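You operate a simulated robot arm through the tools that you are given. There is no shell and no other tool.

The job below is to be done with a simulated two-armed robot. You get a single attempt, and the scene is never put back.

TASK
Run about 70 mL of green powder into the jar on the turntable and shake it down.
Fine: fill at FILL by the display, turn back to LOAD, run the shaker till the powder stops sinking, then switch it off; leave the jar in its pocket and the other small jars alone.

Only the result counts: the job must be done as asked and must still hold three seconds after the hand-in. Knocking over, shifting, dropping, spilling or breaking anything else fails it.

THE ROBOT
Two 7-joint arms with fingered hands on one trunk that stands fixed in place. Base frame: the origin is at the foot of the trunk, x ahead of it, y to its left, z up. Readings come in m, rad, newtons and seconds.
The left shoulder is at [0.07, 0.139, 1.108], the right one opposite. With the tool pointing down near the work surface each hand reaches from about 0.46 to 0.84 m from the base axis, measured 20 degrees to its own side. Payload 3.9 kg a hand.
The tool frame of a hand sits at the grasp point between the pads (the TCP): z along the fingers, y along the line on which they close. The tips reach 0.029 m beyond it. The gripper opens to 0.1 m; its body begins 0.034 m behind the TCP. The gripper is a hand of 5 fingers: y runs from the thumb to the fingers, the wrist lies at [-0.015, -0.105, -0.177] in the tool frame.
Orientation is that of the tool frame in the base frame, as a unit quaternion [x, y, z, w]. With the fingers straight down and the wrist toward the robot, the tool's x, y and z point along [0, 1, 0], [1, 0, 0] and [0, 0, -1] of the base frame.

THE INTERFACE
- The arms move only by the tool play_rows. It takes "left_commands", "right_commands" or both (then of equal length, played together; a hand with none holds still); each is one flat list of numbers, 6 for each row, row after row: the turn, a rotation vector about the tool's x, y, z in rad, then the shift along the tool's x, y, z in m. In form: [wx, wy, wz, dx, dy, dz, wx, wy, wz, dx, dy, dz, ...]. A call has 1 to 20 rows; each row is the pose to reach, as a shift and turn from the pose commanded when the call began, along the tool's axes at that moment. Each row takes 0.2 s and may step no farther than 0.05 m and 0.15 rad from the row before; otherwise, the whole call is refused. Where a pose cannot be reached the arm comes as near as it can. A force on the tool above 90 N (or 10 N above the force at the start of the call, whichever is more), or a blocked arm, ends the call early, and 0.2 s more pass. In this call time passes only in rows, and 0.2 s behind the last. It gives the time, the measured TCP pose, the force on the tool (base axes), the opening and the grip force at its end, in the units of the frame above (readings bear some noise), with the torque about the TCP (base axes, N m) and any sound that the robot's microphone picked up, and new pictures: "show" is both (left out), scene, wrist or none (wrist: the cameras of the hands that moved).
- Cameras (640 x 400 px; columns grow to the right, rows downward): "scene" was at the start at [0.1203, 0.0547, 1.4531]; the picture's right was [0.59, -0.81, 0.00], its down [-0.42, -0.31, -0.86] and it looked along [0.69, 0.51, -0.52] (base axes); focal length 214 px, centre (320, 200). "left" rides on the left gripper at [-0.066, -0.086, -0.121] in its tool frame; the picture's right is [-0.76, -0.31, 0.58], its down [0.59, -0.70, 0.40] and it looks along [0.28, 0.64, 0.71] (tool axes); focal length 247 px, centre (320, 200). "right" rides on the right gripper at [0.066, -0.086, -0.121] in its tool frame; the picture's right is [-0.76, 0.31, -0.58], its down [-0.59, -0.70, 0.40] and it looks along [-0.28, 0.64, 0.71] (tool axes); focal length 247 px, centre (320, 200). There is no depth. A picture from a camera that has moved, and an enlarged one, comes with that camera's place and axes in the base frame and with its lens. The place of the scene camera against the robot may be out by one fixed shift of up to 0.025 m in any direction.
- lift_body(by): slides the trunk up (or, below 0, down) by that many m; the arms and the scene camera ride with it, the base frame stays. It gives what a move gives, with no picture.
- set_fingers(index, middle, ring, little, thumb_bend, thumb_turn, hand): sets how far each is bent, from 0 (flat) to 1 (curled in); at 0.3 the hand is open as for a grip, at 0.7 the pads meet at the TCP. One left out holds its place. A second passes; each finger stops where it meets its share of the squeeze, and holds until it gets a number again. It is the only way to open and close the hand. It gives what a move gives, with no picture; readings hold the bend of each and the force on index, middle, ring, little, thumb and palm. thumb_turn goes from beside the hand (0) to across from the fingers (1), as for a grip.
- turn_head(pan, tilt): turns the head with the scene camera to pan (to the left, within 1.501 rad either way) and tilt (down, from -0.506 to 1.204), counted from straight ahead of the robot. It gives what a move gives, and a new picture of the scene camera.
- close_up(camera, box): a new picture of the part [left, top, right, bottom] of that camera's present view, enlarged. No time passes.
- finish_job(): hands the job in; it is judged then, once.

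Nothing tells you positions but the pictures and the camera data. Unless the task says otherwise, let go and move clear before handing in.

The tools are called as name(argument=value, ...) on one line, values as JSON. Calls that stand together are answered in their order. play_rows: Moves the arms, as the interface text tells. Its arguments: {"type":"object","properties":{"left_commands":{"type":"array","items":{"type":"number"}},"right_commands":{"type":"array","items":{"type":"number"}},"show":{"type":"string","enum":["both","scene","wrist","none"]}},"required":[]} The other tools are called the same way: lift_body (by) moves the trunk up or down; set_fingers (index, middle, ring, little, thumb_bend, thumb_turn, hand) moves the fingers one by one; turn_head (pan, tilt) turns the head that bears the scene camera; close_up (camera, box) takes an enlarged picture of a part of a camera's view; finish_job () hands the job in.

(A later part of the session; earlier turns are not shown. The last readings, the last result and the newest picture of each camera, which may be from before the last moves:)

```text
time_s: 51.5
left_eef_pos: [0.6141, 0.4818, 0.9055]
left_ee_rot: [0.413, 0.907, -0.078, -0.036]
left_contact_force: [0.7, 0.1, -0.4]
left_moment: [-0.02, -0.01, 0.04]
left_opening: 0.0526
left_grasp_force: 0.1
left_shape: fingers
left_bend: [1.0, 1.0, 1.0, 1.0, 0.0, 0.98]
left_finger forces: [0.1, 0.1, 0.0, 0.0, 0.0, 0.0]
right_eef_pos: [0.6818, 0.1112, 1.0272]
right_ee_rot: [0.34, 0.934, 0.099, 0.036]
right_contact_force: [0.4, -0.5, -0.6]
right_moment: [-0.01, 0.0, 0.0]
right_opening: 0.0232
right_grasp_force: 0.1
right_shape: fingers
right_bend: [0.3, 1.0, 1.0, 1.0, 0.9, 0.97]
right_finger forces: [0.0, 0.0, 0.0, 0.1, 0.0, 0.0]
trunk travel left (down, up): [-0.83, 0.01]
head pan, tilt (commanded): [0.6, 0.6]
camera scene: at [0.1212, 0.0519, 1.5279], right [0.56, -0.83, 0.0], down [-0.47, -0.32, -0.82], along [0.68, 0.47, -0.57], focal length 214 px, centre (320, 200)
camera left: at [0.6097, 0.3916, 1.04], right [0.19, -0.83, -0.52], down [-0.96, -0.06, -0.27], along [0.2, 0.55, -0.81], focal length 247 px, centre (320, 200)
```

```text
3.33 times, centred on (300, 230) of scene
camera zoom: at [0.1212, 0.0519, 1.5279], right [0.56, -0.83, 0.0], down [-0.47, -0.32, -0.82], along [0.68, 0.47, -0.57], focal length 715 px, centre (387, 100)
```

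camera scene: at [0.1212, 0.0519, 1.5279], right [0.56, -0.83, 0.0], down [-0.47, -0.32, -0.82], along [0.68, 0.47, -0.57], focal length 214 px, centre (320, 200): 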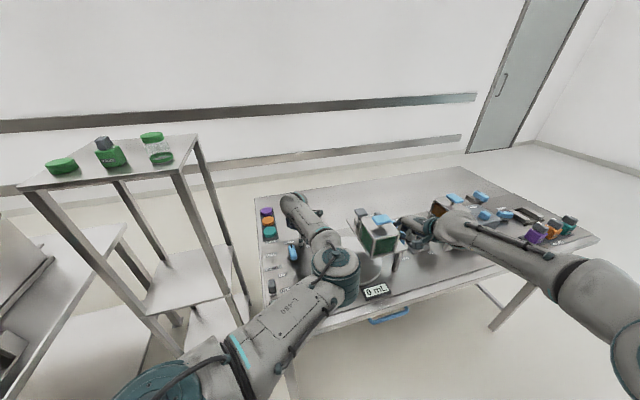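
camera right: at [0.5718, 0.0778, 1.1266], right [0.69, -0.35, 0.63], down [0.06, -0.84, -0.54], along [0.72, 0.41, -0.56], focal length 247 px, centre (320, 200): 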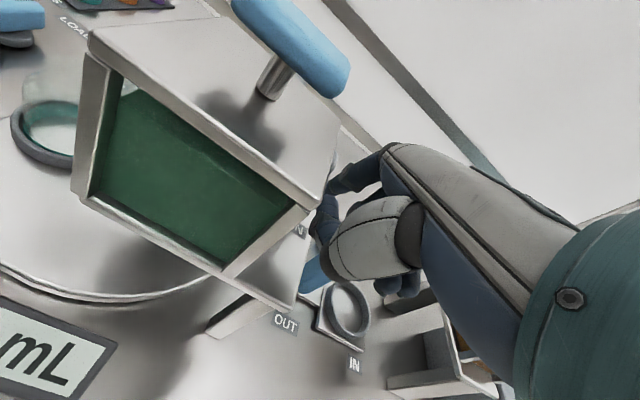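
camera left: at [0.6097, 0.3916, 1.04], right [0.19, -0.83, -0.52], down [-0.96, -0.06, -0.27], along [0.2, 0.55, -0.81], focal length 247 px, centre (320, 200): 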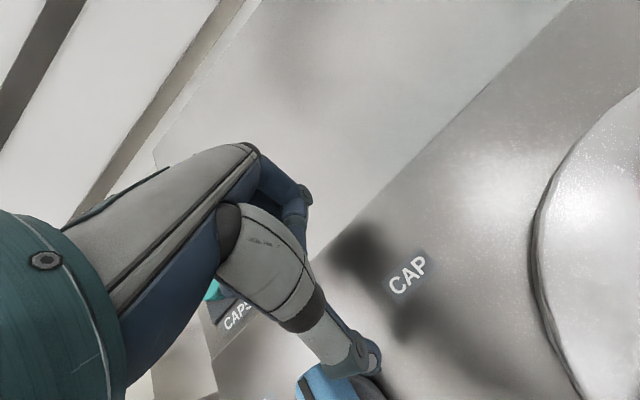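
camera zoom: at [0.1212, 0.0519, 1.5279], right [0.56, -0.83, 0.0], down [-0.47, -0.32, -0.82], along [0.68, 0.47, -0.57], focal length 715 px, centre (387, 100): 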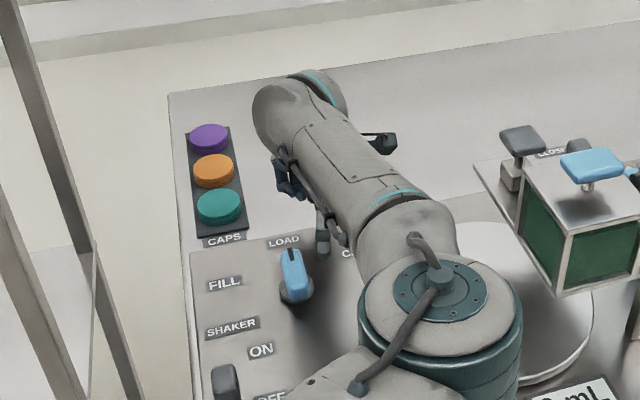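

The thumb is level with the bar on its right side. I'll now push the bar's marked end around toward FILL along an arc, first halfway.

play_rows(left_commands=[0, 0, 0, 0.0072, 0.001, -0.0002, 0, 0, 0, 0.0144, 0.0021, -0.0004, 0, 0, 0, 0.0207, 0.0063, -0.0011, 0, 0, 0, 0.0278, 0.0089, -0.0016], show="both")

close_up(camera="scene", box=[250, 170, 350, 290])

```text
time_s: 52.5
left_eef_pos: [0.6046, 0.5065, 0.9072]
left_ee_rot: [0.412, 0.907, -0.08, -0.037]
left_contact_force: [0.0, -1.0, -0.3]
left_moment: [-0.02, 0.02, 0.08]
left_opening: 0.053
left_grasp_force: 1.0
left_shape: fingers
left_bend: [1.0, 1.0, 1.0, 1.0, 0.0, 0.96]
left_finger forces: [0.0, 0.0, 0.0, 0.0, 1.5, 0.0]
right_eef_pos: [0.681, 0.1114, 1.0273]
right_ee_rot: [0.342, 0.934, 0.099, 0.036]
right_contact_force: [0.6, -0.4, 0.1]
right_moment: [0.03, 0.0, -0.02]
right_opening: 0.0237
right_grasp_force: 0.1
right_shape: fingers
right_bend: [0.3, 1.0, 1.0, 1.0, 0.9, 0.97]
right_finger forces: [0.0, 0.1, 0.1, 0.1, 0.0, 0.0]
trunk travel left (down, up): [-0.83, 0.01]
head pan, tilt (commanded): [0.6, 0.6]
camera scene: at [0.1211, 0.0511, 1.528], right [0.56, -0.83, 0.0], down [-0.47, -0.32, -0.83], along [0.68, 0.47, -0.57], focal length 214 px, centre (320, 200)
camera left: at [0.6009, 0.4171, 1.0416], right [0.19, -0.83, -0.52], down [-0.96, -0.06, -0.27], along [0.2, 0.55, -0.81], focal length 247 px, centre (320, 200)
```

scene: 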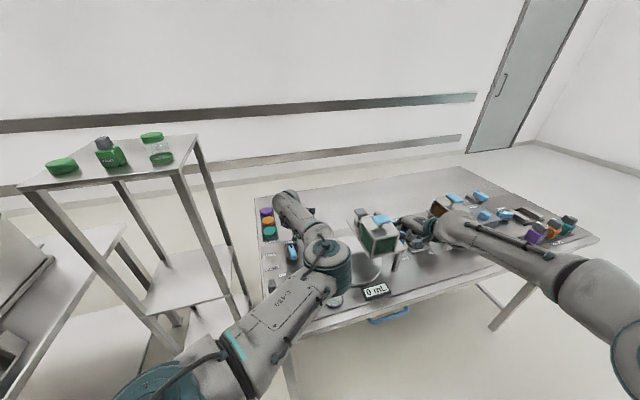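
left: 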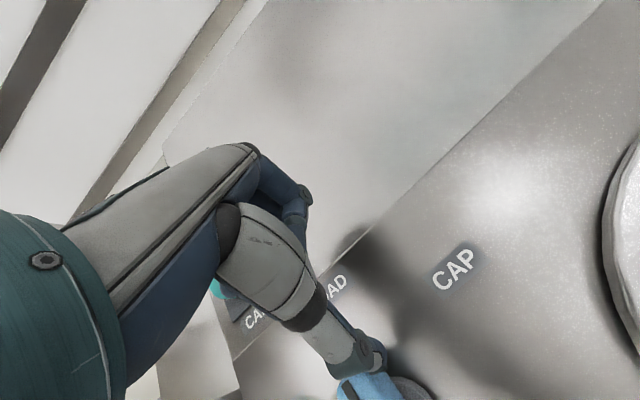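

```text
3.33 times, centred on (300, 230) of scene
camera zoom: at [0.1211, 0.0511, 1.528], right [0.56, -0.83, 0.0], down [-0.47, -0.32, -0.83], along [0.68, 0.47, -0.57], focal length 715 px, centre (387, 100)
```

zoom: 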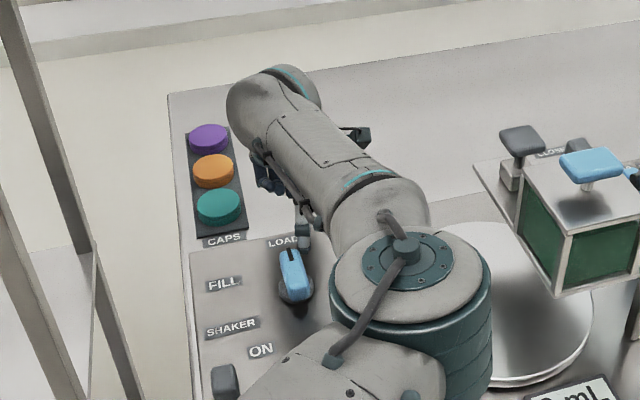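

The thumb touches the knob (1.5 N) but the knob hasn't turned visibly yet. I'll look closely at the contact.

close_up(camera="left", box=[300, 260, 460, 400])

close_up(camera="scene", box=[275, 225, 315, 260])

```text
2.86 times, centred on (380, 330) of left
camera zoom: at [0.6009, 0.4171, 1.0416], right [0.19, -0.83, -0.52], down [-0.96, -0.06, -0.27], along [0.2, 0.55, -0.81], focal length 706 px, centre (149, -171)
```

zoom: 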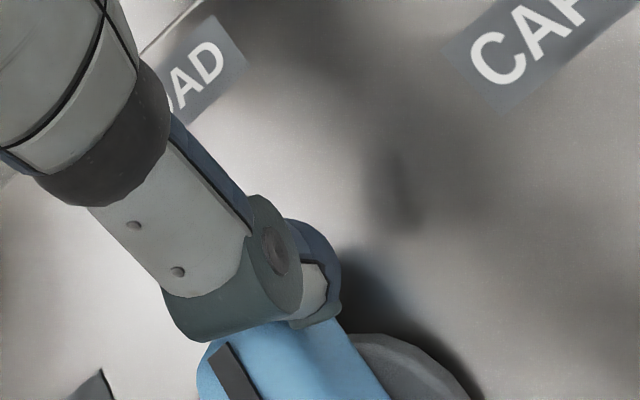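

```text
11.43 times, centred on (295, 242) of scene
camera zoom: at [0.1211, 0.0511, 1.528], right [0.56, -0.83, 0.0], down [-0.47, -0.32, -0.83], along [0.68, 0.47, -0.57], focal length 2451 px, centre (606, -286)
```

zoom: 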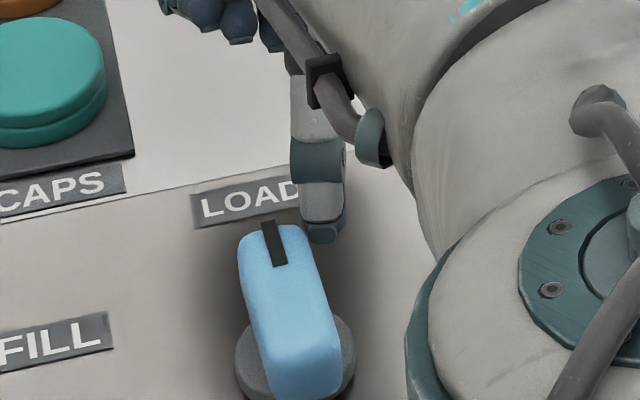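

Contact is right at the bar's far right corner. I'll continue the push along the arc and see whether the knob turns.

play_rows(left_commands=[0, 0, 0, 0.006, 0, 0, 0, 0, 0, 0.012, -0.0005, 0], show="none")

close_up(camera="scene", box=[275, 225, 315, 260])

close_up(camera="left", box=[300, 260, 460, 400])

```text
time_s: 53.1
left_eef_pos: [0.5957, 0.5172, 0.9062]
left_ee_rot: [0.413, 0.907, -0.078, -0.037]
left_contact_force: [1.4, -0.6, 0.2]
left_moment: [-0.03, 0.03, 0.1]
left_opening: 0.0522
left_grasp_force: 0.8
left_shape: fingers
left_bend: [1.0, 1.0, 1.0, 1.0, 0.0, 0.96]
left_finger forces: [0.1, 0.0, 0.0, 0.0, 1.4, 0.0]
right_eef_pos: [0.682, 0.1099, 1.0267]
right_ee_rot: [0.34, 0.935, 0.099, 0.037]
right_contact_force: [0.9, -0.4, 0.0]
right_moment: [-0.01, -0.01, 0.01]
right_opening: 0.0233
right_grasp_force: 0.0
right_shape: fingers
right_bend: [0.3, 1.0, 1.0, 1.0, 0.9, 0.97]
right_finger forces: [0.0, 0.0, 0.1, 0.0, 0.1, 0.0]
trunk travel left (down, up): [-0.83, 0.01]
head pan, tilt (commanded): [0.6, 0.6]
```

```text
11.43 times, centred on (295, 242) of scene
camera zoom: at [0.1211, 0.0511, 1.528], right [0.56, -0.83, 0.0], down [-0.47, -0.32, -0.82], along [0.68, 0.47, -0.57], focal length 2451 px, centre (606, -286)
```

zoom: 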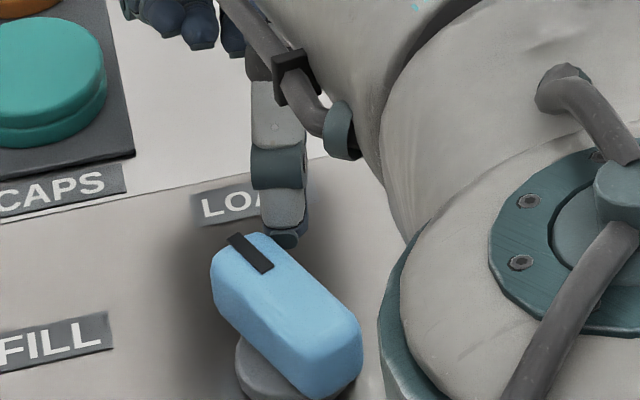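

```text
2.86 times, centred on (380, 330) of left
camera zoom: at [0.5919, 0.4269, 1.0404], right [0.19, -0.83, -0.52], down [-0.96, -0.06, -0.27], along [0.2, 0.55, -0.81], focal length 706 px, centre (149, -171)
```

zoom: 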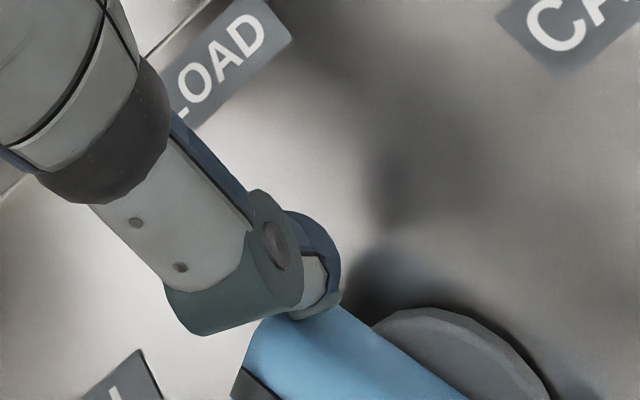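

The knob is turning toward FILL with only 1.4 N. I'll keep following the arc in small steps.

play_rows(left_commands=[0, 0, 0, 0.0073, -0.0023, 0.0004, 0, 0, 0, 0.014, -0.0062, 0.0011], show="none")

close_up(camera="scene", box=[265, 225, 315, 260])

close_up(camera="left", box=[300, 260, 460, 400])

```text
time_s: 53.7
left_eef_pos: [0.5813, 0.5223, 0.9067]
left_ee_rot: [0.413, 0.907, -0.078, -0.036]
left_contact_force: [-0.1, 1.0, -0.1]
left_moment: [0.0, -0.02, -0.04]
left_opening: 0.0523
left_grasp_force: 0.0
left_shape: fingers
left_bend: [1.0, 1.0, 1.0, 1.0, 0.0, 0.97]
left_finger forces: [0.0, 0.0, 0.0, 0.0, 0.0, 0.0]
right_eef_pos: [0.6819, 0.1105, 1.0269]
right_ee_rot: [0.34, 0.934, 0.099, 0.036]
right_contact_force: [-0.3, -0.4, 0.2]
right_moment: [0.0, -0.01, -0.02]
right_opening: 0.0234
right_grasp_force: 0.0
right_shape: fingers
right_bend: [0.3, 1.0, 1.0, 1.0, 0.9, 0.97]
right_finger forces: [0.0, 0.0, 0.0, 0.1, 0.0, 0.0]
trunk travel left (down, up): [-0.83, 0.01]
head pan, tilt (commanded): [0.6, 0.6]
```

```text
11.43 times, centred on (290, 242) of scene
camera zoom: at [0.1206, 0.0513, 1.528], right [0.56, -0.83, 0.0], down [-0.47, -0.32, -0.83], along [0.68, 0.47, -0.56], focal length 2451 px, centre (663, -286)
```

zoom: 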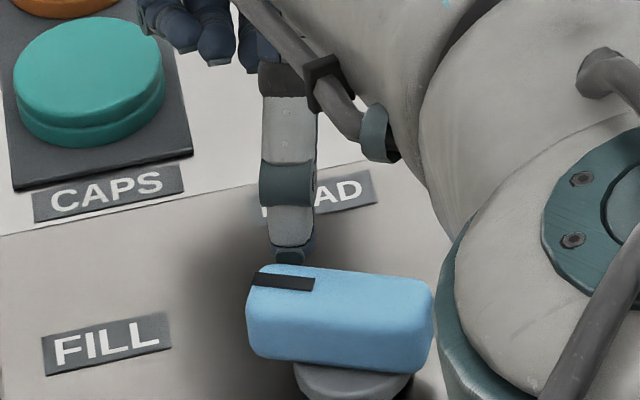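

```text
2.86 times, centred on (380, 330) of left
camera zoom: at [0.5776, 0.433, 1.0409], right [0.2, -0.83, -0.52], down [-0.96, -0.06, -0.27], along [0.2, 0.55, -0.81], focal length 706 px, centre (149, -171)
```

zoom: 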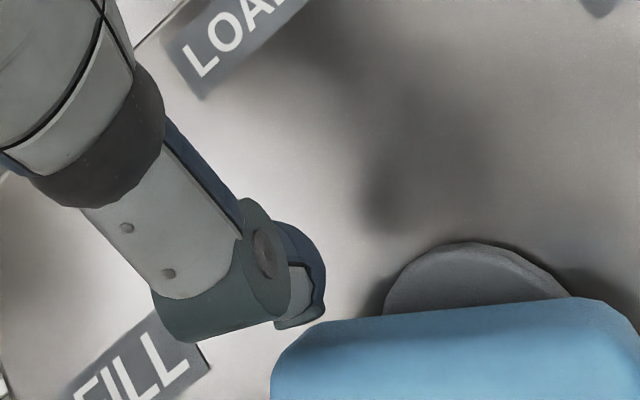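

The knob has snapped to FILL. I'll raise the left hand and check the turntable and the display.

play_rows(left_commands=[0, 0, 0, 0.0, -0.0077, -0.0432, 0, 0, 0, 0, -0.0154, -0.0865, 0, 0, 0, 0, -0.0231, -0.1297, 0, 0, 0, 0, -0.0308, -0.173], show="both")

close_up(camera="right", box=[0, 0, 400, 400])

close_up(camera="scene", box=[250, 180, 420, 320])

```text
time_s: 54.7
left_eef_pos: [0.5808, 0.5205, 1.0866]
left_ee_rot: [0.412, 0.907, -0.079, -0.036]
left_contact_force: [1.1, -0.3, 0.6]
left_moment: [0.01, 0.02, 0.02]
left_opening: 0.052
left_grasp_force: 0.0
left_shape: fingers
left_bend: [1.0, 1.0, 1.0, 1.0, 0.0, 0.98]
left_finger forces: [0.0, 0.1, 0.0, 0.1, 0.0, 0.2]
right_eef_pos: [0.6807, 0.1103, 1.0276]
right_ee_rot: [0.34, 0.934, 0.099, 0.036]
right_contact_force: [-0.5, -0.1, -0.5]
right_moment: [0.03, -0.01, 0.01]
right_opening: 0.0233
right_grasp_force: 0.2
right_shape: fingers
right_bend: [0.3, 1.0, 1.0, 1.0, 0.9, 0.97]
right_finger forces: [0.1, 0.1, 0.0, 0.1, 0.1, 0.0]
trunk travel left (down, up): [-0.83, 0.01]
head pan, tilt (commanded): [0.6, 0.6]
camera scene: at [0.1197, 0.0506, 1.5281], right [0.56, -0.83, 0.0], down [-0.47, -0.32, -0.83], along [0.68, 0.47, -0.56], focal length 214 px, centre (320, 200)
camera left: at [0.5768, 0.4304, 1.2205], right [0.2, -0.83, -0.52], down [-0.96, -0.06, -0.27], along [0.2, 0.55, -0.81], focal length 247 px, centre (320, 200)
```

scene: 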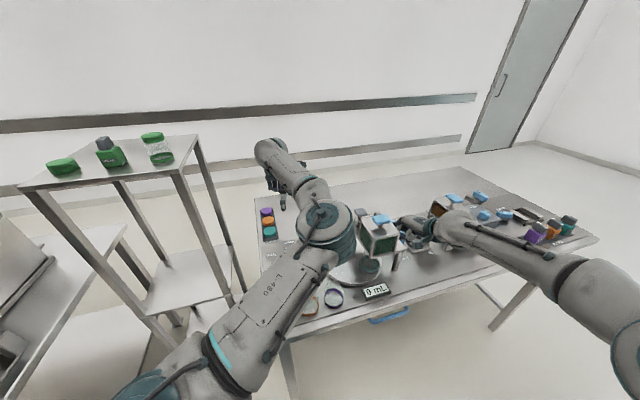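
left: 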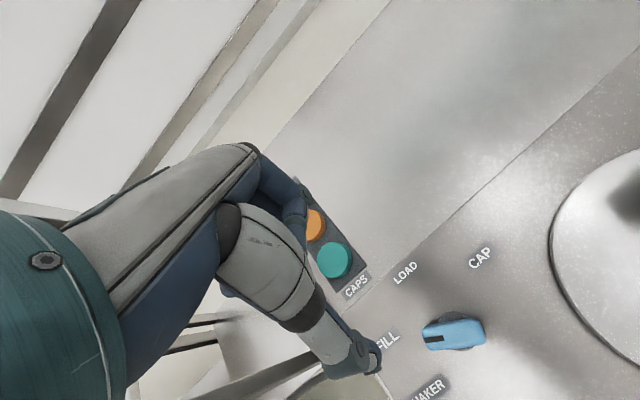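

```text
1.00 times, centred on (200, 200) of right (not enlarged: the box is as wide or as high as the picture)
camera zoom: at [0.5593, 0.0675, 1.1272], right [0.69, -0.35, 0.63], down [0.06, -0.84, -0.54], along [0.72, 0.41, -0.56], focal length 247 px, centre (440, 200)
```

zoom: 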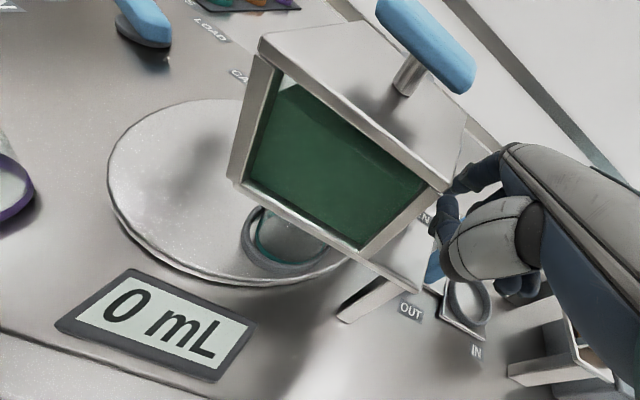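

```text
2.86 times, centred on (335, 250) of scene
camera zoom: at [0.1197, 0.0506, 1.5281], right [0.56, -0.83, 0.0], down [-0.47, -0.32, -0.83], along [0.68, 0.47, -0.56], focal length 613 px, centre (277, 57)
```

zoom: 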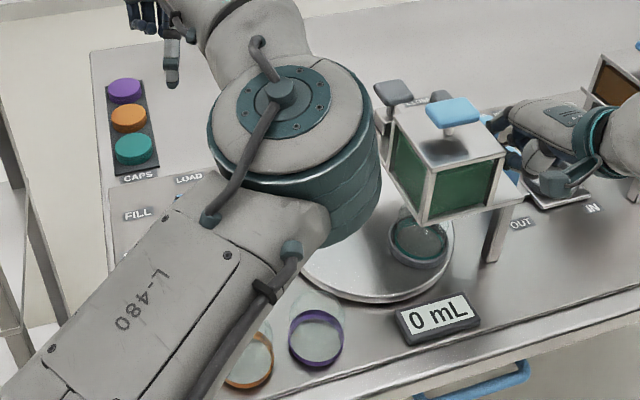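

The jar is now under the hopper at FILL and the display shows 0 mL, with the gate closed. Next I'll use the left index from behind the slider to open it, with the right index waiting in front to close it; first I extend the left index, level the hand and raise it.

set_fingers(hand="left", index=0.3)

play_rows(left_commands=[-0.0875, 0, 0, 0, -0.0057, -0.032, -0.175, 0, 0, 0, -0.0114, -0.064], show="none")

```text
time_s: 55.7
left_eef_pos: [0.5814, 0.5208, 1.0856]
left_ee_rot: [0.413, 0.907, -0.078, -0.035]
left_contact_force: [1.0, -0.7, 0.1]
left_moment: [-0.02, 0.02, 0.01]
left_opening: 0.1078
left_grasp_force: 0.0
left_shape: fingers
left_bend: [0.3, 1.0, 1.0, 1.0, 0.0, 0.98]
left_finger forces: [0.0, 0.0, 0.0, 0.1, 0.1, 0.0]
right_eef_pos: [0.6818, 0.1116, 1.0267]
right_ee_rot: [0.341, 0.934, 0.099, 0.036]
right_contact_force: [0.5, -0.7, 0.7]
right_moment: [0.03, 0.01, -0.02]
right_opening: 0.023
right_grasp_force: 0.1
right_shape: fingers
right_bend: [0.3, 1.0, 1.0, 1.0, 0.9, 0.97]
right_finger forces: [0.1, 0.1, 0.1, 0.1, 0.0, 0.1]
trunk travel left (down, up): [-0.83, 0.01]
head pan, tilt (commanded): [0.6, 0.6]
```

```text
time_s: 56.3
left_eef_pos: [0.5813, 0.5224, 1.1482]
left_ee_rot: [0.414, 0.91, 0.003, 0.001]
left_contact_force: [-0.2, -1.3, -0.5]
left_moment: [0.0, -0.01, -0.01]
left_opening: 0.1077
left_grasp_force: 0.2
left_shape: fingers
left_bend: [0.3, 1.0, 1.0, 1.0, 0.0, 0.98]
left_finger forces: [0.0, 0.0, 0.1, 0.1, 0.0, 0.1]
right_eef_pos: [0.6806, 0.1104, 1.0274]
right_ee_rot: [0.339, 0.935, 0.1, 0.037]
right_contact_force: [-0.2, 0.1, -0.6]
right_moment: [-0.01, 0.01, -0.02]
right_opening: 0.0231
right_grasp_force: 0.0
right_shape: fingers
right_bend: [0.3, 1.0, 1.0, 1.0, 0.9, 0.97]
right_finger forces: [0.0, 0.0, 0.0, 0.0, 0.1, 0.1]
trunk travel left (down, up): [-0.83, 0.01]
head pan, tilt (commanded): [0.6, 0.6]
```

Now I'll swing the left hand over to the area behind the slider, at a safe height.

play_rows(left_commands=[0, 0, 0.138, -0.0256, -0.0048, 0, 0, 0, 0.276, -0.0512, -0.0097, 0, 0, 0, 0.414, -0.0768, -0.0145, 0, 0, 0, 0.552, -0.1024, -0.0194, 0, 0, 0, 0.69, -0.1281, -0.0242, 0, 0, 0, 0.828, -0.1537, -0.0291, 0, 0, 0, 0.966, -0.1793, -0.0339, 0, 0, 0, 1.104, -0.2049, -0.0388, 0, 0, 0, 1.241, -0.2305, -0.0436, 0], show="both")

```text
time_s: 58.3
left_eef_pos: [0.7021, 0.3193, 1.1474]
left_ee_rot: [0.866, 0.5, 0.0, 0.0]
left_contact_force: [1.1, 0.1, 0.3]
left_moment: [0.01, 0.0, 0.0]
left_opening: 0.1078
left_grasp_force: 0.0
left_shape: fingers
left_bend: [0.3, 1.0, 1.0, 1.0, 0.0, 0.98]
left_finger forces: [0.0, 0.1, 0.0, 0.1, 0.1, 0.0]
right_eef_pos: [0.6816, 0.1107, 1.0255]
right_ee_rot: [0.341, 0.934, 0.099, 0.035]
right_contact_force: [-0.1, 0.3, -0.9]
right_moment: [0.02, 0.01, 0.01]
right_opening: 0.0233
right_grasp_force: 0.1
right_shape: fingers
right_bend: [0.3, 1.0, 1.0, 1.0, 0.9, 0.97]
right_finger forces: [0.1, 0.1, 0.0, 0.0, 0.1, 0.1]
trunk travel left (down, up): [-0.83, 0.01]
head pan, tilt (commanded): [0.6, 0.6]
camera scene: at [0.1217, 0.0513, 1.5279], right [0.56, -0.83, 0.0], down [-0.47, -0.32, -0.82], along [0.68, 0.47, -0.57], focal length 214 px, centre (320, 200)
camera left: at [0.5953, 0.3068, 1.2675], right [-0.64, -0.5, -0.58], down [-0.31, 0.86, -0.4], along [0.7, -0.08, -0.71], focal length 247 px, centre (320, 200)
```

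scene: 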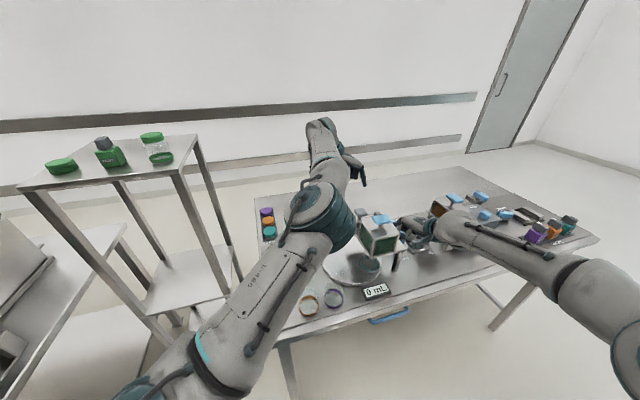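
left: 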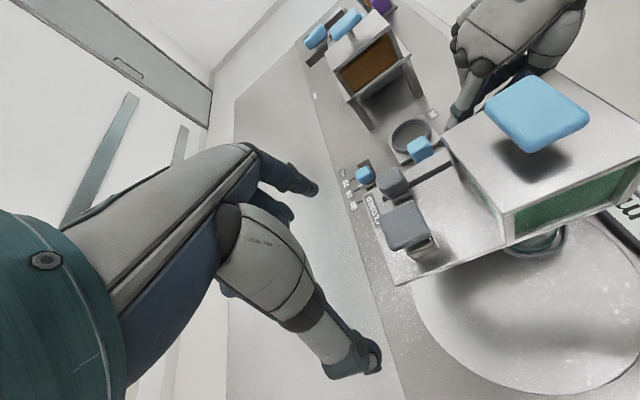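

The left hand is in place above, behind the slider. I'll zoom in on the slider from the left camera to compute the approach.

close_up(camera="left", box=[300, 110, 480, 270])

close_up(camera="right", box=[0, 0, 640, 400])

```text
2.50 times, centred on (390, 190) of left
camera zoom: at [0.5953, 0.3068, 1.2675], right [-0.64, -0.5, -0.58], down [-0.31, 0.86, -0.4], along [0.7, -0.08, -0.71], focal length 617 px, centre (145, 225)
```

zoom: 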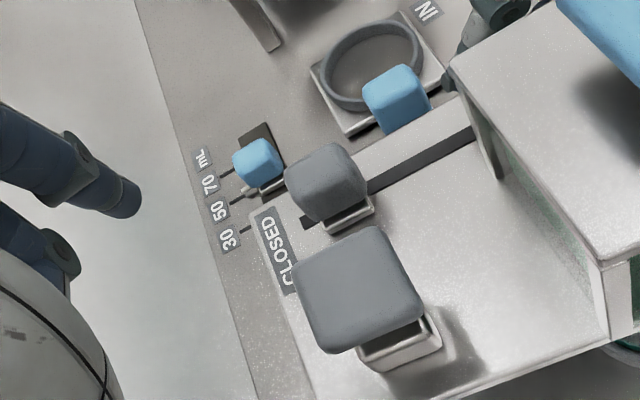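

```text
1.00 times, centred on (320, 200) of right (not enlarged: the box is as wide or as high as the picture)
camera zoom: at [0.5607, 0.068, 1.1264], right [0.69, -0.35, 0.63], down [0.06, -0.84, -0.54], along [0.72, 0.41, -0.56], focal length 247 px, centre (320, 200)
```

zoom: 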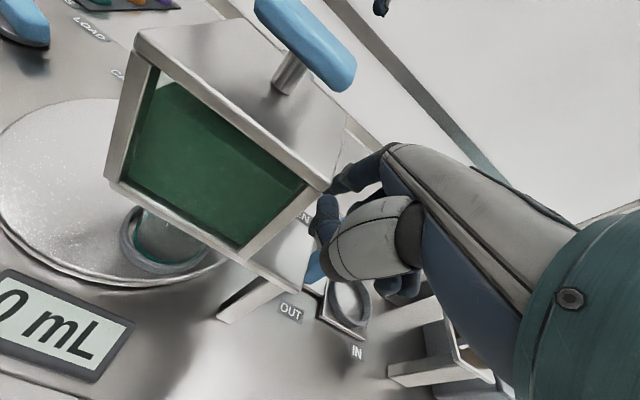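

The slider and mushroom positions are confirmed. My curled fingers would come too close to the mushroom knob when sliding forward, so I'll straighten them (they then stay higher) and look.

set_fingers(hand="left", index=0.4, middle=0.0, ring=0.0, little=0.0)

close_up(camera="left", box=[200, 100, 400, 400])

close_up(camera="scene", box=[290, 110, 420, 240])

close_up(camera="right", box=[300, 0, 460, 100])

```text
time_s: 59.3
left_eef_pos: [0.7007, 0.3208, 1.1463]
left_ee_rot: [0.866, 0.5, 0.001, 0.0]
left_contact_force: [-0.5, 0.2, 0.2]
left_moment: [0.01, -0.01, 0.02]
left_opening: 0.0966
left_grasp_force: 0.0
left_shape: fingers
left_bend: [0.4, 0.0, 0.0, 0.0, 0.0, 0.98]
left_finger forces: [0.1, 0.0, 0.0, 0.0, 0.0, 0.0]
right_eef_pos: [0.6819, 0.1103, 1.0275]
right_ee_rot: [0.34, 0.934, 0.099, 0.035]
right_contact_force: [-0.5, -0.5, 0.3]
right_moment: [-0.04, 0.01, -0.03]
right_opening: 0.0234
right_grasp_force: 0.0
right_shape: fingers
right_bend: [0.3, 1.0, 1.0, 1.0, 0.9, 0.97]
right_finger forces: [0.0, 0.0, 0.0, 0.1, 0.0, 0.1]
trunk travel left (down, up): [-0.83, 0.01]
head pan, tilt (commanded): [0.6, 0.6]
```

```text
1.33 times, centred on (300, 250) of left
camera zoom: at [0.5946, 0.307, 1.2678], right [-0.64, -0.5, -0.58], down [-0.31, 0.86, -0.4], along [0.7, -0.07, -0.71], focal length 329 px, centre (347, 133)
```

zoom: 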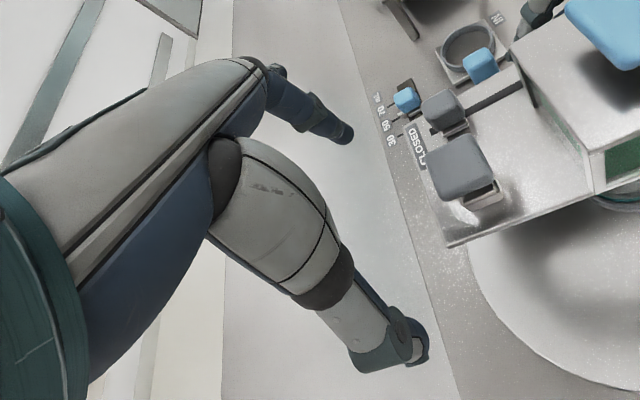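

```text
3.08 times, centred on (355, 175) of scene
camera zoom: at [0.1209, 0.0513, 1.528], right [0.56, -0.83, 0.0], down [-0.47, -0.32, -0.83], along [0.68, 0.47, -0.56], focal length 660 px, centre (212, 277)
```

zoom: 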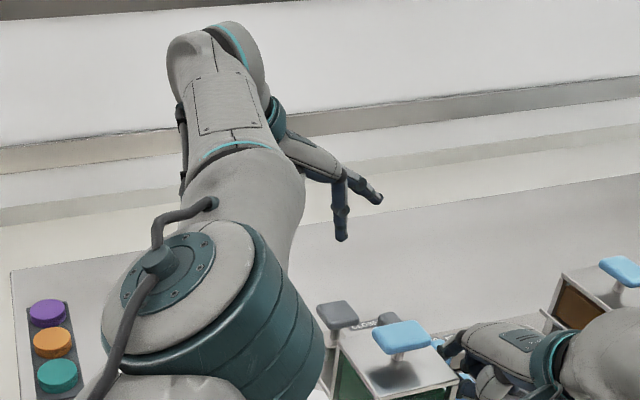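

```text
4.00 times, centred on (380, 50) of right
camera zoom: at [0.5601, 0.068, 1.1268], right [0.69, -0.35, 0.63], down [0.06, -0.84, -0.54], along [0.72, 0.41, -0.56], focal length 988 px, centre (80, 800)
```

zoom: 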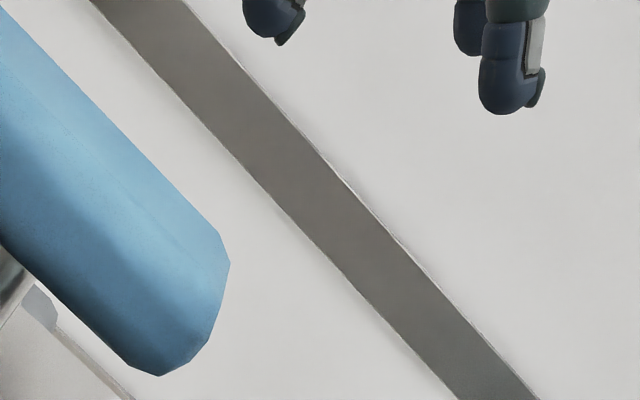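

The index now hangs lowest. The hanging thumb would be close to the mushroom cap, so I'll turn the thumb to the side of the hand and check.

set_fingers(hand="left", thumb_turn=0.0, thumb_bend=0.0)

close_up(camera="left", box=[200, 100, 440, 400])

close_up(camera="scene", box=[290, 110, 420, 240])

close_up(camera="right", box=[240, 0, 460, 120])

```text
time_s: 60.3
left_eef_pos: [0.6999, 0.3213, 1.1474]
left_ee_rot: [0.866, 0.5, 0.001, -0.001]
left_contact_force: [-0.5, -0.3, 0.3]
left_moment: [0.03, 0.03, -0.01]
left_opening: 0.1394
left_grasp_force: 0.1
left_shape: fingers
left_bend: [0.4, 0.0, 0.0, 0.0, 0.0, 0.0]
left_finger forces: [0.0, 0.1, 0.0, 0.0, 0.0, 0.0]
right_eef_pos: [0.6816, 0.1116, 1.0267]
right_ee_rot: [0.34, 0.935, 0.099, 0.036]
right_contact_force: [-1.3, -0.3, -0.1]
right_moment: [0.0, 0.04, -0.01]
right_opening: 0.0235
right_grasp_force: 0.0
right_shape: fingers
right_bend: [0.3, 1.0, 1.0, 1.0, 0.9, 0.97]
right_finger forces: [0.0, 0.0, 0.1, 0.0, 0.0, 0.0]
trunk travel left (down, up): [-0.83, 0.01]
head pan, tilt (commanded): [0.6, 0.6]
```

```text
1.33 times, centred on (320, 250) of left
camera zoom: at [0.5945, 0.3069, 1.2678], right [-0.64, -0.5, -0.58], down [-0.31, 0.86, -0.4], along [0.7, -0.07, -0.71], focal length 329 px, centre (320, 133)
```

zoom: 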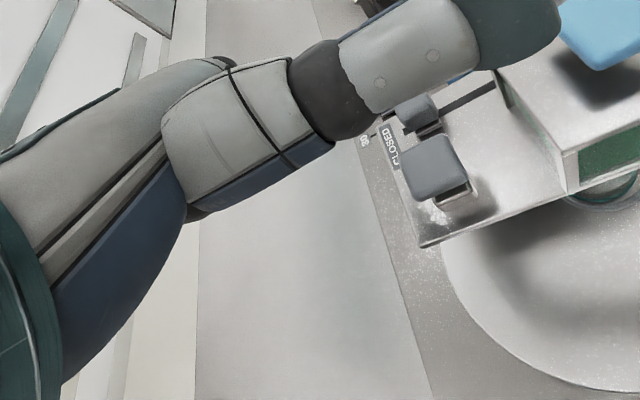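

```text
3.08 times, centred on (355, 175) of scene
camera zoom: at [0.1207, 0.0513, 1.528], right [0.56, -0.83, 0.0], down [-0.47, -0.32, -0.83], along [0.68, 0.47, -0.56], focal length 660 px, centre (212, 277)
```

zoom: 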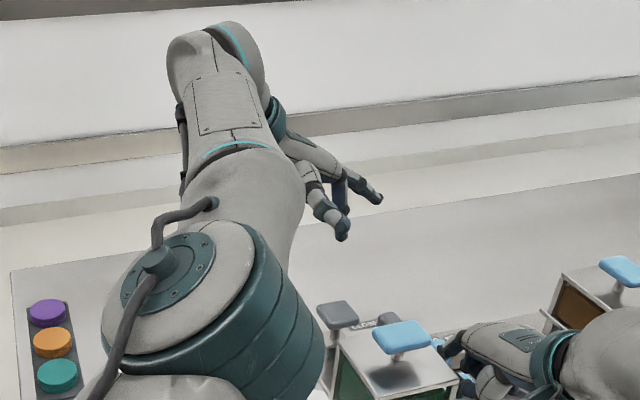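

```text
2.91 times, centred on (350, 60) of right
camera zoom: at [0.56, 0.068, 1.1268], right [0.69, -0.35, 0.63], down [0.06, -0.84, -0.54], along [0.72, 0.41, -0.56], focal length 718 px, centre (233, 607)
```

zoom: 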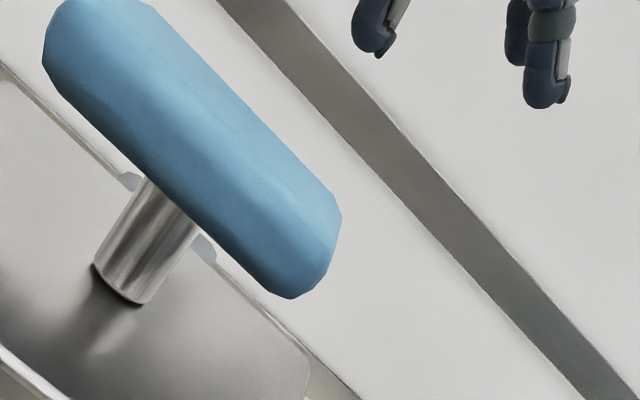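

With the thumb turned aside it would hit the hopper instead, so the left hand isn't suited here. The slider moves with only 0.4 N, so I'll instead drag it with the right index pressed on its top; first I return the left hand to its waiting place by the selector.

set_fingers(hand="left", index=1.0, middle=1.0, ring=1.0, little=1.0, thumb_turn=0.98, thumb_bend=0.0)

play_rows(left_commands=[0, 0, -0.1379, 0.0129, -0.0227, 0, 0, 0, -0.2758, 0.0258, -0.0453, 0, 0, 0, -0.4137, 0.0386, -0.068, 0, 0, 0, -0.5516, 0.0515, -0.0907, 0, 0, 0, -0.6894, 0.0644, -0.1133, 0, 0, 0, -0.8273, 0.0773, -0.136, 0, 0, 0, -0.9652, 0.0901, -0.1587, 0, 0, 0, -1.1031, 0.103, -0.1813, 0, 0, 0, -1.241, 0.1159, -0.204, 0], show="both")

```text
time_s: 61.3
left_eef_pos: [0.6998, 0.3204, 1.1489]
left_ee_rot: [0.866, 0.5, 0.001, 0.0]
left_contact_force: [0.6, -0.5, -0.5]
left_moment: [0.02, 0.01, 0.02]
left_opening: 0.0529
left_grasp_force: 0.1
left_shape: fingers
left_bend: [1.0, 1.0, 1.0, 1.0, 0.0, 0.93]
left_finger forces: [0.0, 0.0, 0.1, 0.1, 0.0, 0.0]
right_eef_pos: [0.6814, 0.1107, 1.0263]
right_ee_rot: [0.34, 0.934, 0.1, 0.035]
right_contact_force: [-0.5, -0.4, 0.7]
right_moment: [0.01, -0.02, -0.03]
right_opening: 0.0233
right_grasp_force: 0.0
right_shape: fingers
right_bend: [0.3, 1.0, 1.0, 1.0, 0.9, 0.97]
right_finger forces: [0.1, 0.0, 0.0, 0.0, 0.0, 0.0]
trunk travel left (down, up): [-0.83, 0.01]
head pan, tilt (commanded): [0.6, 0.6]
```

```text
time_s: 63.3
left_eef_pos: [0.5807, 0.5251, 1.1475]
left_ee_rot: [0.412, 0.911, 0.001, 0.001]
left_contact_force: [0.1, 0.8, -0.3]
left_moment: [-0.01, 0.0, 0.04]
left_opening: 0.053
left_grasp_force: 0.1
left_shape: fingers
left_bend: [1.0, 1.0, 1.0, 1.0, 0.0, 0.93]
left_finger forces: [0.0, 0.0, 0.1, 0.0, 0.1, 0.0]
right_eef_pos: [0.6808, 0.1111, 1.027]
right_ee_rot: [0.34, 0.935, 0.099, 0.036]
right_contact_force: [0.2, -0.7, 0.8]
right_moment: [-0.02, -0.01, -0.03]
right_opening: 0.0234
right_grasp_force: 0.0
right_shape: fingers
right_bend: [0.3, 1.0, 1.0, 1.0, 0.9, 0.97]
right_finger forces: [0.0, 0.0, 0.0, 0.1, 0.0, 0.0]
trunk travel left (down, up): [-0.83, 0.01]
head pan, tilt (commanded): [0.6, 0.6]
camera scene: at [0.1208, 0.052, 1.528], right [0.56, -0.83, 0.0], down [-0.47, -0.32, -0.82], along [0.68, 0.47, -0.57], focal length 214 px, centre (320, 200)
camera left: at [0.5613, 0.4198, 1.2687], right [0.27, -0.77, -0.58], down [-0.92, -0.02, -0.4], along [0.3, 0.64, -0.71], focal length 247 px, centre (320, 200)
```

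scene: 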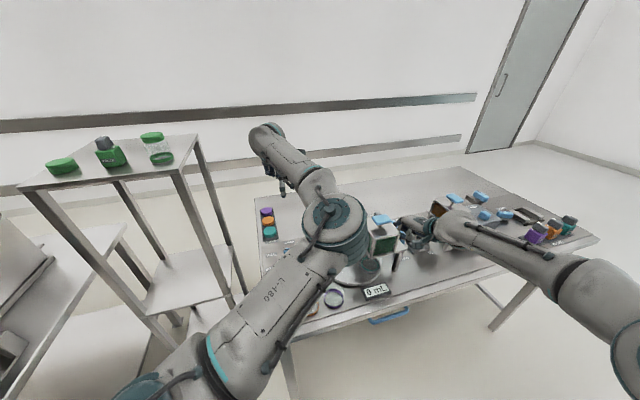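
left: 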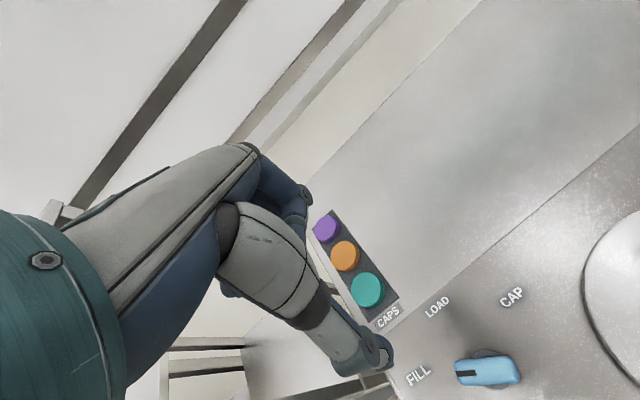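

The left hand is back near the selector. Now I'll raise the right index and bring it over the top of the closed slider.

play_rows(right_commands=[0, 0, 0, 0, 0.0063, -0.0294, 0, 0, 0, 0.002, 0.028, -0.0453, 0, 0, 0, 0.0038, 0.0539, -0.0366, 0, 0, 0, 0.006, 0.0797, -0.029], show="both")

close_up(camera="right", box=[240, 100, 400, 260])

close_up(camera="scene", box=[340, 190, 460, 270])

```text
time_s: 64.3
left_eef_pos: [0.5811, 0.5247, 1.1485]
left_ee_rot: [0.413, 0.911, 0.001, 0.0]
left_contact_force: [-0.4, -0.1, 0.1]
left_moment: [-0.04, -0.03, -0.01]
left_opening: 0.0534
left_grasp_force: 0.0
left_shape: fingers
left_bend: [1.0, 1.0, 1.0, 1.0, 0.0, 0.93]
left_finger forces: [0.1, 0.1, 0.0, 0.0, 0.1, 0.0]
right_eef_pos: [0.7194, 0.1656, 1.0707]
right_ee_rot: [0.341, 0.934, 0.099, 0.036]
right_contact_force: [0.4, 0.8, 0.7]
right_moment: [-0.06, 0.02, 0.0]
right_opening: 0.0233
right_grasp_force: 0.0
right_shape: fingers
right_bend: [0.3, 1.0, 1.0, 1.0, 0.9, 0.97]
right_finger forces: [0.1, 0.0, 0.0, 0.0, 0.0, 0.0]
right hand out of reach, approached as far as the arm can: row 4
trunk travel left (down, up): [-0.83, 0.01]
head pan, tilt (commanded): [0.6, 0.6]
camera scene: at [0.1209, 0.0526, 1.528], right [0.56, -0.83, 0.0], down [-0.47, -0.32, -0.82], along [0.68, 0.47, -0.57], focal length 214 px, centre (320, 200)
camera right: at [0.5976, 0.1235, 1.171], right [0.69, -0.35, 0.63], down [0.06, -0.84, -0.54], along [0.72, 0.41, -0.56], focal length 247 px, centre (320, 200)
```

scene: 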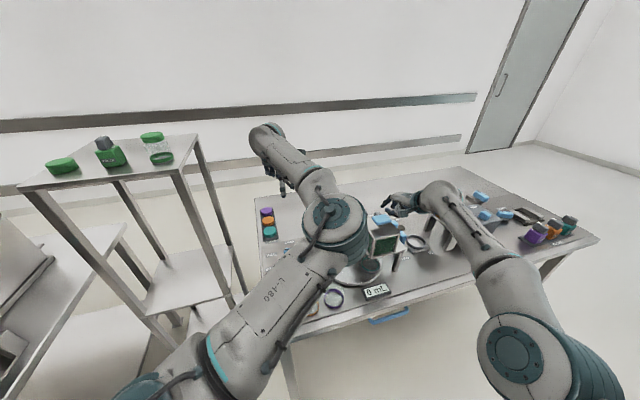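
right: 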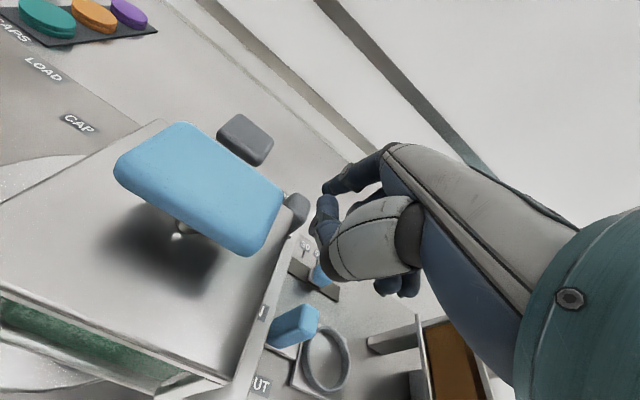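

```text
2.50 times, centred on (320, 180) of right
camera zoom: at [0.5976, 0.1235, 1.171], right [0.69, -0.35, 0.63], down [0.06, -0.84, -0.54], along [0.72, 0.41, -0.56], focal length 617 px, centre (320, 250)
```

zoom: 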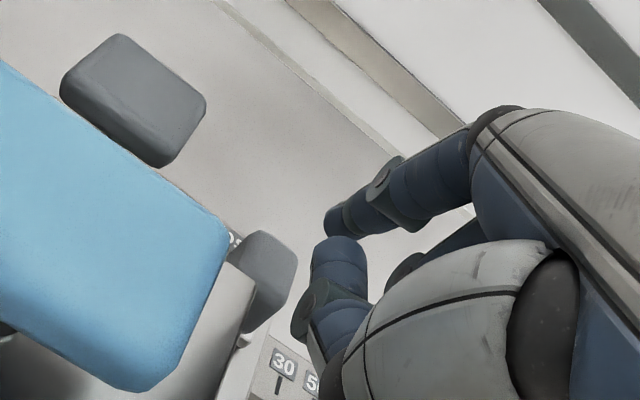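

```text
5.00 times, centred on (400, 230) of scene
camera zoom: at [0.1209, 0.0526, 1.528], right [0.56, -0.83, 0.0], down [-0.47, -0.32, -0.82], along [0.68, 0.47, -0.57], focal length 1072 px, centre (-80, 50)
```

zoom: 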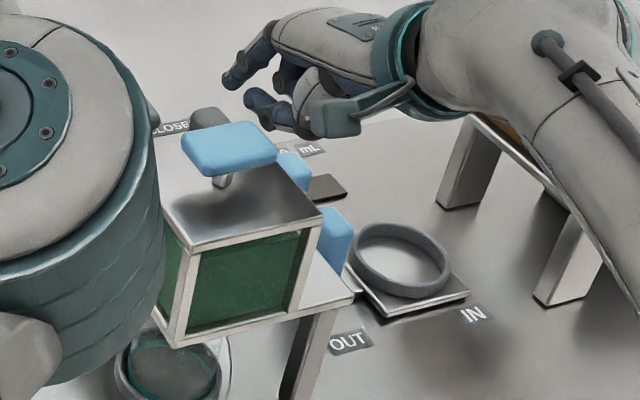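

The index tip is right above the slider knob (about 3 cm). I'll lower it step by step until it touches the knob's top.

play_rows(right_commands=[0, 0, 0, 0, -0.0021, 0.0098, 0, 0, 0, 0, -0.0042, 0.0196, 0, 0, 0, 0, -0.0052, 0.0245], show="none")

close_up(camera="right", box=[240, 100, 400, 260])

```text
time_s: 65.1
left_eef_pos: [0.5815, 0.5246, 1.1486]
left_ee_rot: [0.414, 0.91, 0.0, 0.001]
left_contact_force: [-0.2, 0.1, -0.4]
left_moment: [0.01, 0.0, -0.02]
left_opening: 0.0531
left_grasp_force: 0.1
left_shape: fingers
left_bend: [1.0, 1.0, 1.0, 1.0, 0.0, 0.93]
left_finger forces: [0.0, 0.0, 0.0, 0.0, 0.1, 0.0]
right_eef_pos: [0.7202, 0.1659, 1.046]
right_ee_rot: [0.341, 0.934, 0.1, 0.036]
right_contact_force: [0.4, -0.7, 0.4]
right_moment: [0.03, -0.03, 0.0]
right_opening: 0.0235
right_grasp_force: 0.0
right_shape: fingers
right_bend: [0.3, 1.0, 1.0, 1.0, 0.9, 0.97]
right_finger forces: [0.1, 0.0, 0.1, 0.0, 0.0, 0.0]
trunk travel left (down, up): [-0.83, 0.01]
head pan, tilt (commanded): [0.6, 0.6]
```

```text
2.50 times, centred on (320, 180) of right
camera zoom: at [0.5988, 0.1235, 1.1468], right [0.69, -0.35, 0.63], down [0.06, -0.84, -0.54], along [0.72, 0.41, -0.56], focal length 617 px, centre (320, 250)
```

zoom: 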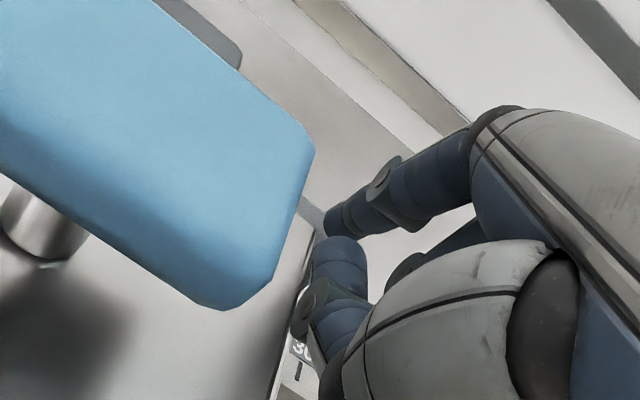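

No contact yet (tip z≈1.034). I'll lower in 3 mm steps.

play_rows(right_commands=[0, 0, 0, 0, -0.0006, 0.0029, 0, 0, 0, 0, -0.0013, 0.0059, 0, 0, 0, 0, -0.0017, 0.0078], show="none")

```text
time_s: 65.9
left_eef_pos: [0.5813, 0.5235, 1.1485]
left_ee_rot: [0.414, 0.91, 0.001, 0.001]
left_contact_force: [0.1, -0.5, 0.3]
left_moment: [0.02, -0.01, 0.01]
left_opening: 0.0531
left_grasp_force: 0.1
left_shape: fingers
left_bend: [1.0, 1.0, 1.0, 1.0, 0.0, 0.93]
left_finger forces: [0.0, 0.0, 0.0, 0.0, 0.0, 0.1]
right_eef_pos: [0.7183, 0.1669, 1.0399]
right_ee_rot: [0.34, 0.934, 0.099, 0.037]
right_contact_force: [-0.8, -0.6, 2.5]
right_moment: [0.12, -0.03, -0.01]
right_opening: 0.0238
right_grasp_force: 0.8
right_shape: fingers
right_bend: [0.3, 1.0, 1.0, 1.0, 0.9, 0.97]
right_finger forces: [2.0, 0.1, 0.0, 0.0, 0.1, 0.0]
trunk travel left (down, up): [-0.83, 0.01]
head pan, tilt (commanded): [0.6, 0.6]
```

The index rests on the knob's top with about 2 N. I'll press slightly more and drag 12 mm toward OPEN, then check the slider and the display.

play_rows(right_commands=[0, 0, 0, -0.0002, -0.0063, 0.0007, 0, 0, 0, -0.0003, -0.0121, -0.0005], show="both")

close_up(camera="right", box=[0, 100, 400, 400])

close_up(camera="scene", box=[350, 210, 420, 310])

```text
time_s: 66.5
left_eef_pos: [0.58, 0.5225, 1.149]
left_ee_rot: [0.414, 0.91, 0.001, 0.0]
left_contact_force: [0.1, 0.5, 0.3]
left_moment: [-0.02, -0.01, 0.02]
left_opening: 0.0532
left_grasp_force: 0.3
left_shape: fingers
left_bend: [1.0, 1.0, 1.0, 1.0, 0.0, 0.93]
left_finger forces: [0.0, 0.0, 0.0, 0.0, 0.1, 0.0]
right_eef_pos: [0.7099, 0.1565, 1.0374]
right_ee_rot: [0.34, 0.934, 0.1, 0.037]
right_contact_force: [-0.2, -0.8, 3.0]
right_moment: [0.16, -0.08, -0.01]
right_opening: 0.0254
right_grasp_force: 1.8
right_shape: fingers
right_bend: [0.29, 1.0, 1.0, 1.0, 0.9, 0.97]
right_finger forces: [3.2, 0.0, 0.0, 0.0, 0.1, 0.1]
trunk travel left (down, up): [-0.83, 0.01]
head pan, tilt (commanded): [0.6, 0.6]
camera scene: at [0.1197, 0.0507, 1.5281], right [0.56, -0.83, 0.0], down [-0.47, -0.32, -0.83], along [0.68, 0.47, -0.56], focal length 214 px, centre (320, 200)
camera right: at [0.5888, 0.1132, 1.1377], right [0.69, -0.35, 0.63], down [0.06, -0.84, -0.54], along [0.72, 0.41, -0.56], focal length 247 px, centre (320, 200)
```

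scene: 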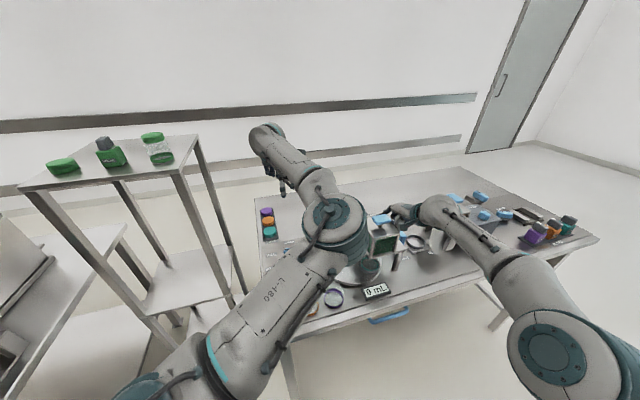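
right: 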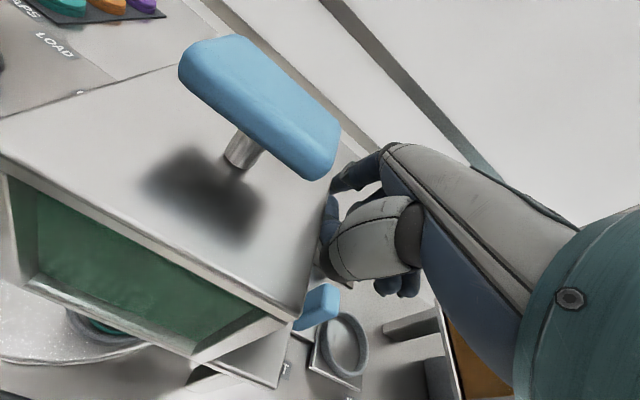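

```text
1.33 times, centred on (200, 250) of right
camera zoom: at [0.5888, 0.1132, 1.1377], right [0.69, -0.35, 0.63], down [0.06, -0.84, -0.54], along [0.72, 0.41, -0.56], focal length 329 px, centre (480, 133)
```

zoom: 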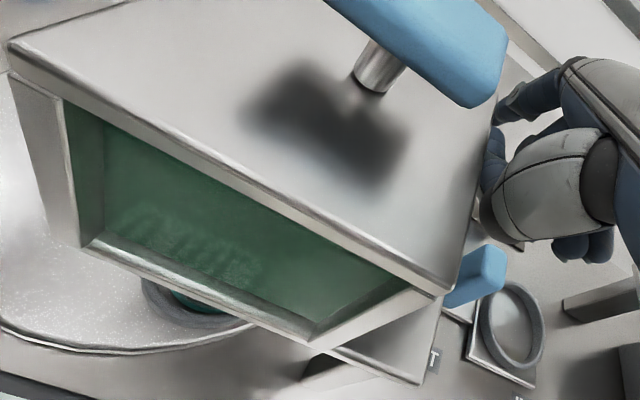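

```text
4.00 times, centred on (385, 260) of scene
camera zoom: at [0.1197, 0.0507, 1.5281], right [0.56, -0.83, 0.0], down [-0.47, -0.32, -0.83], along [0.68, 0.47, -0.56], focal length 858 px, centre (60, -40)
```

zoom: 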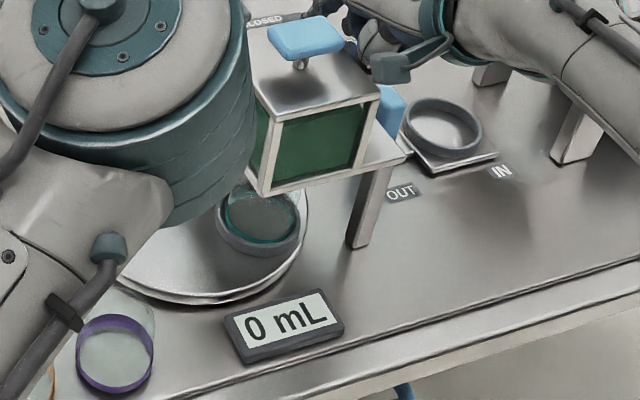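

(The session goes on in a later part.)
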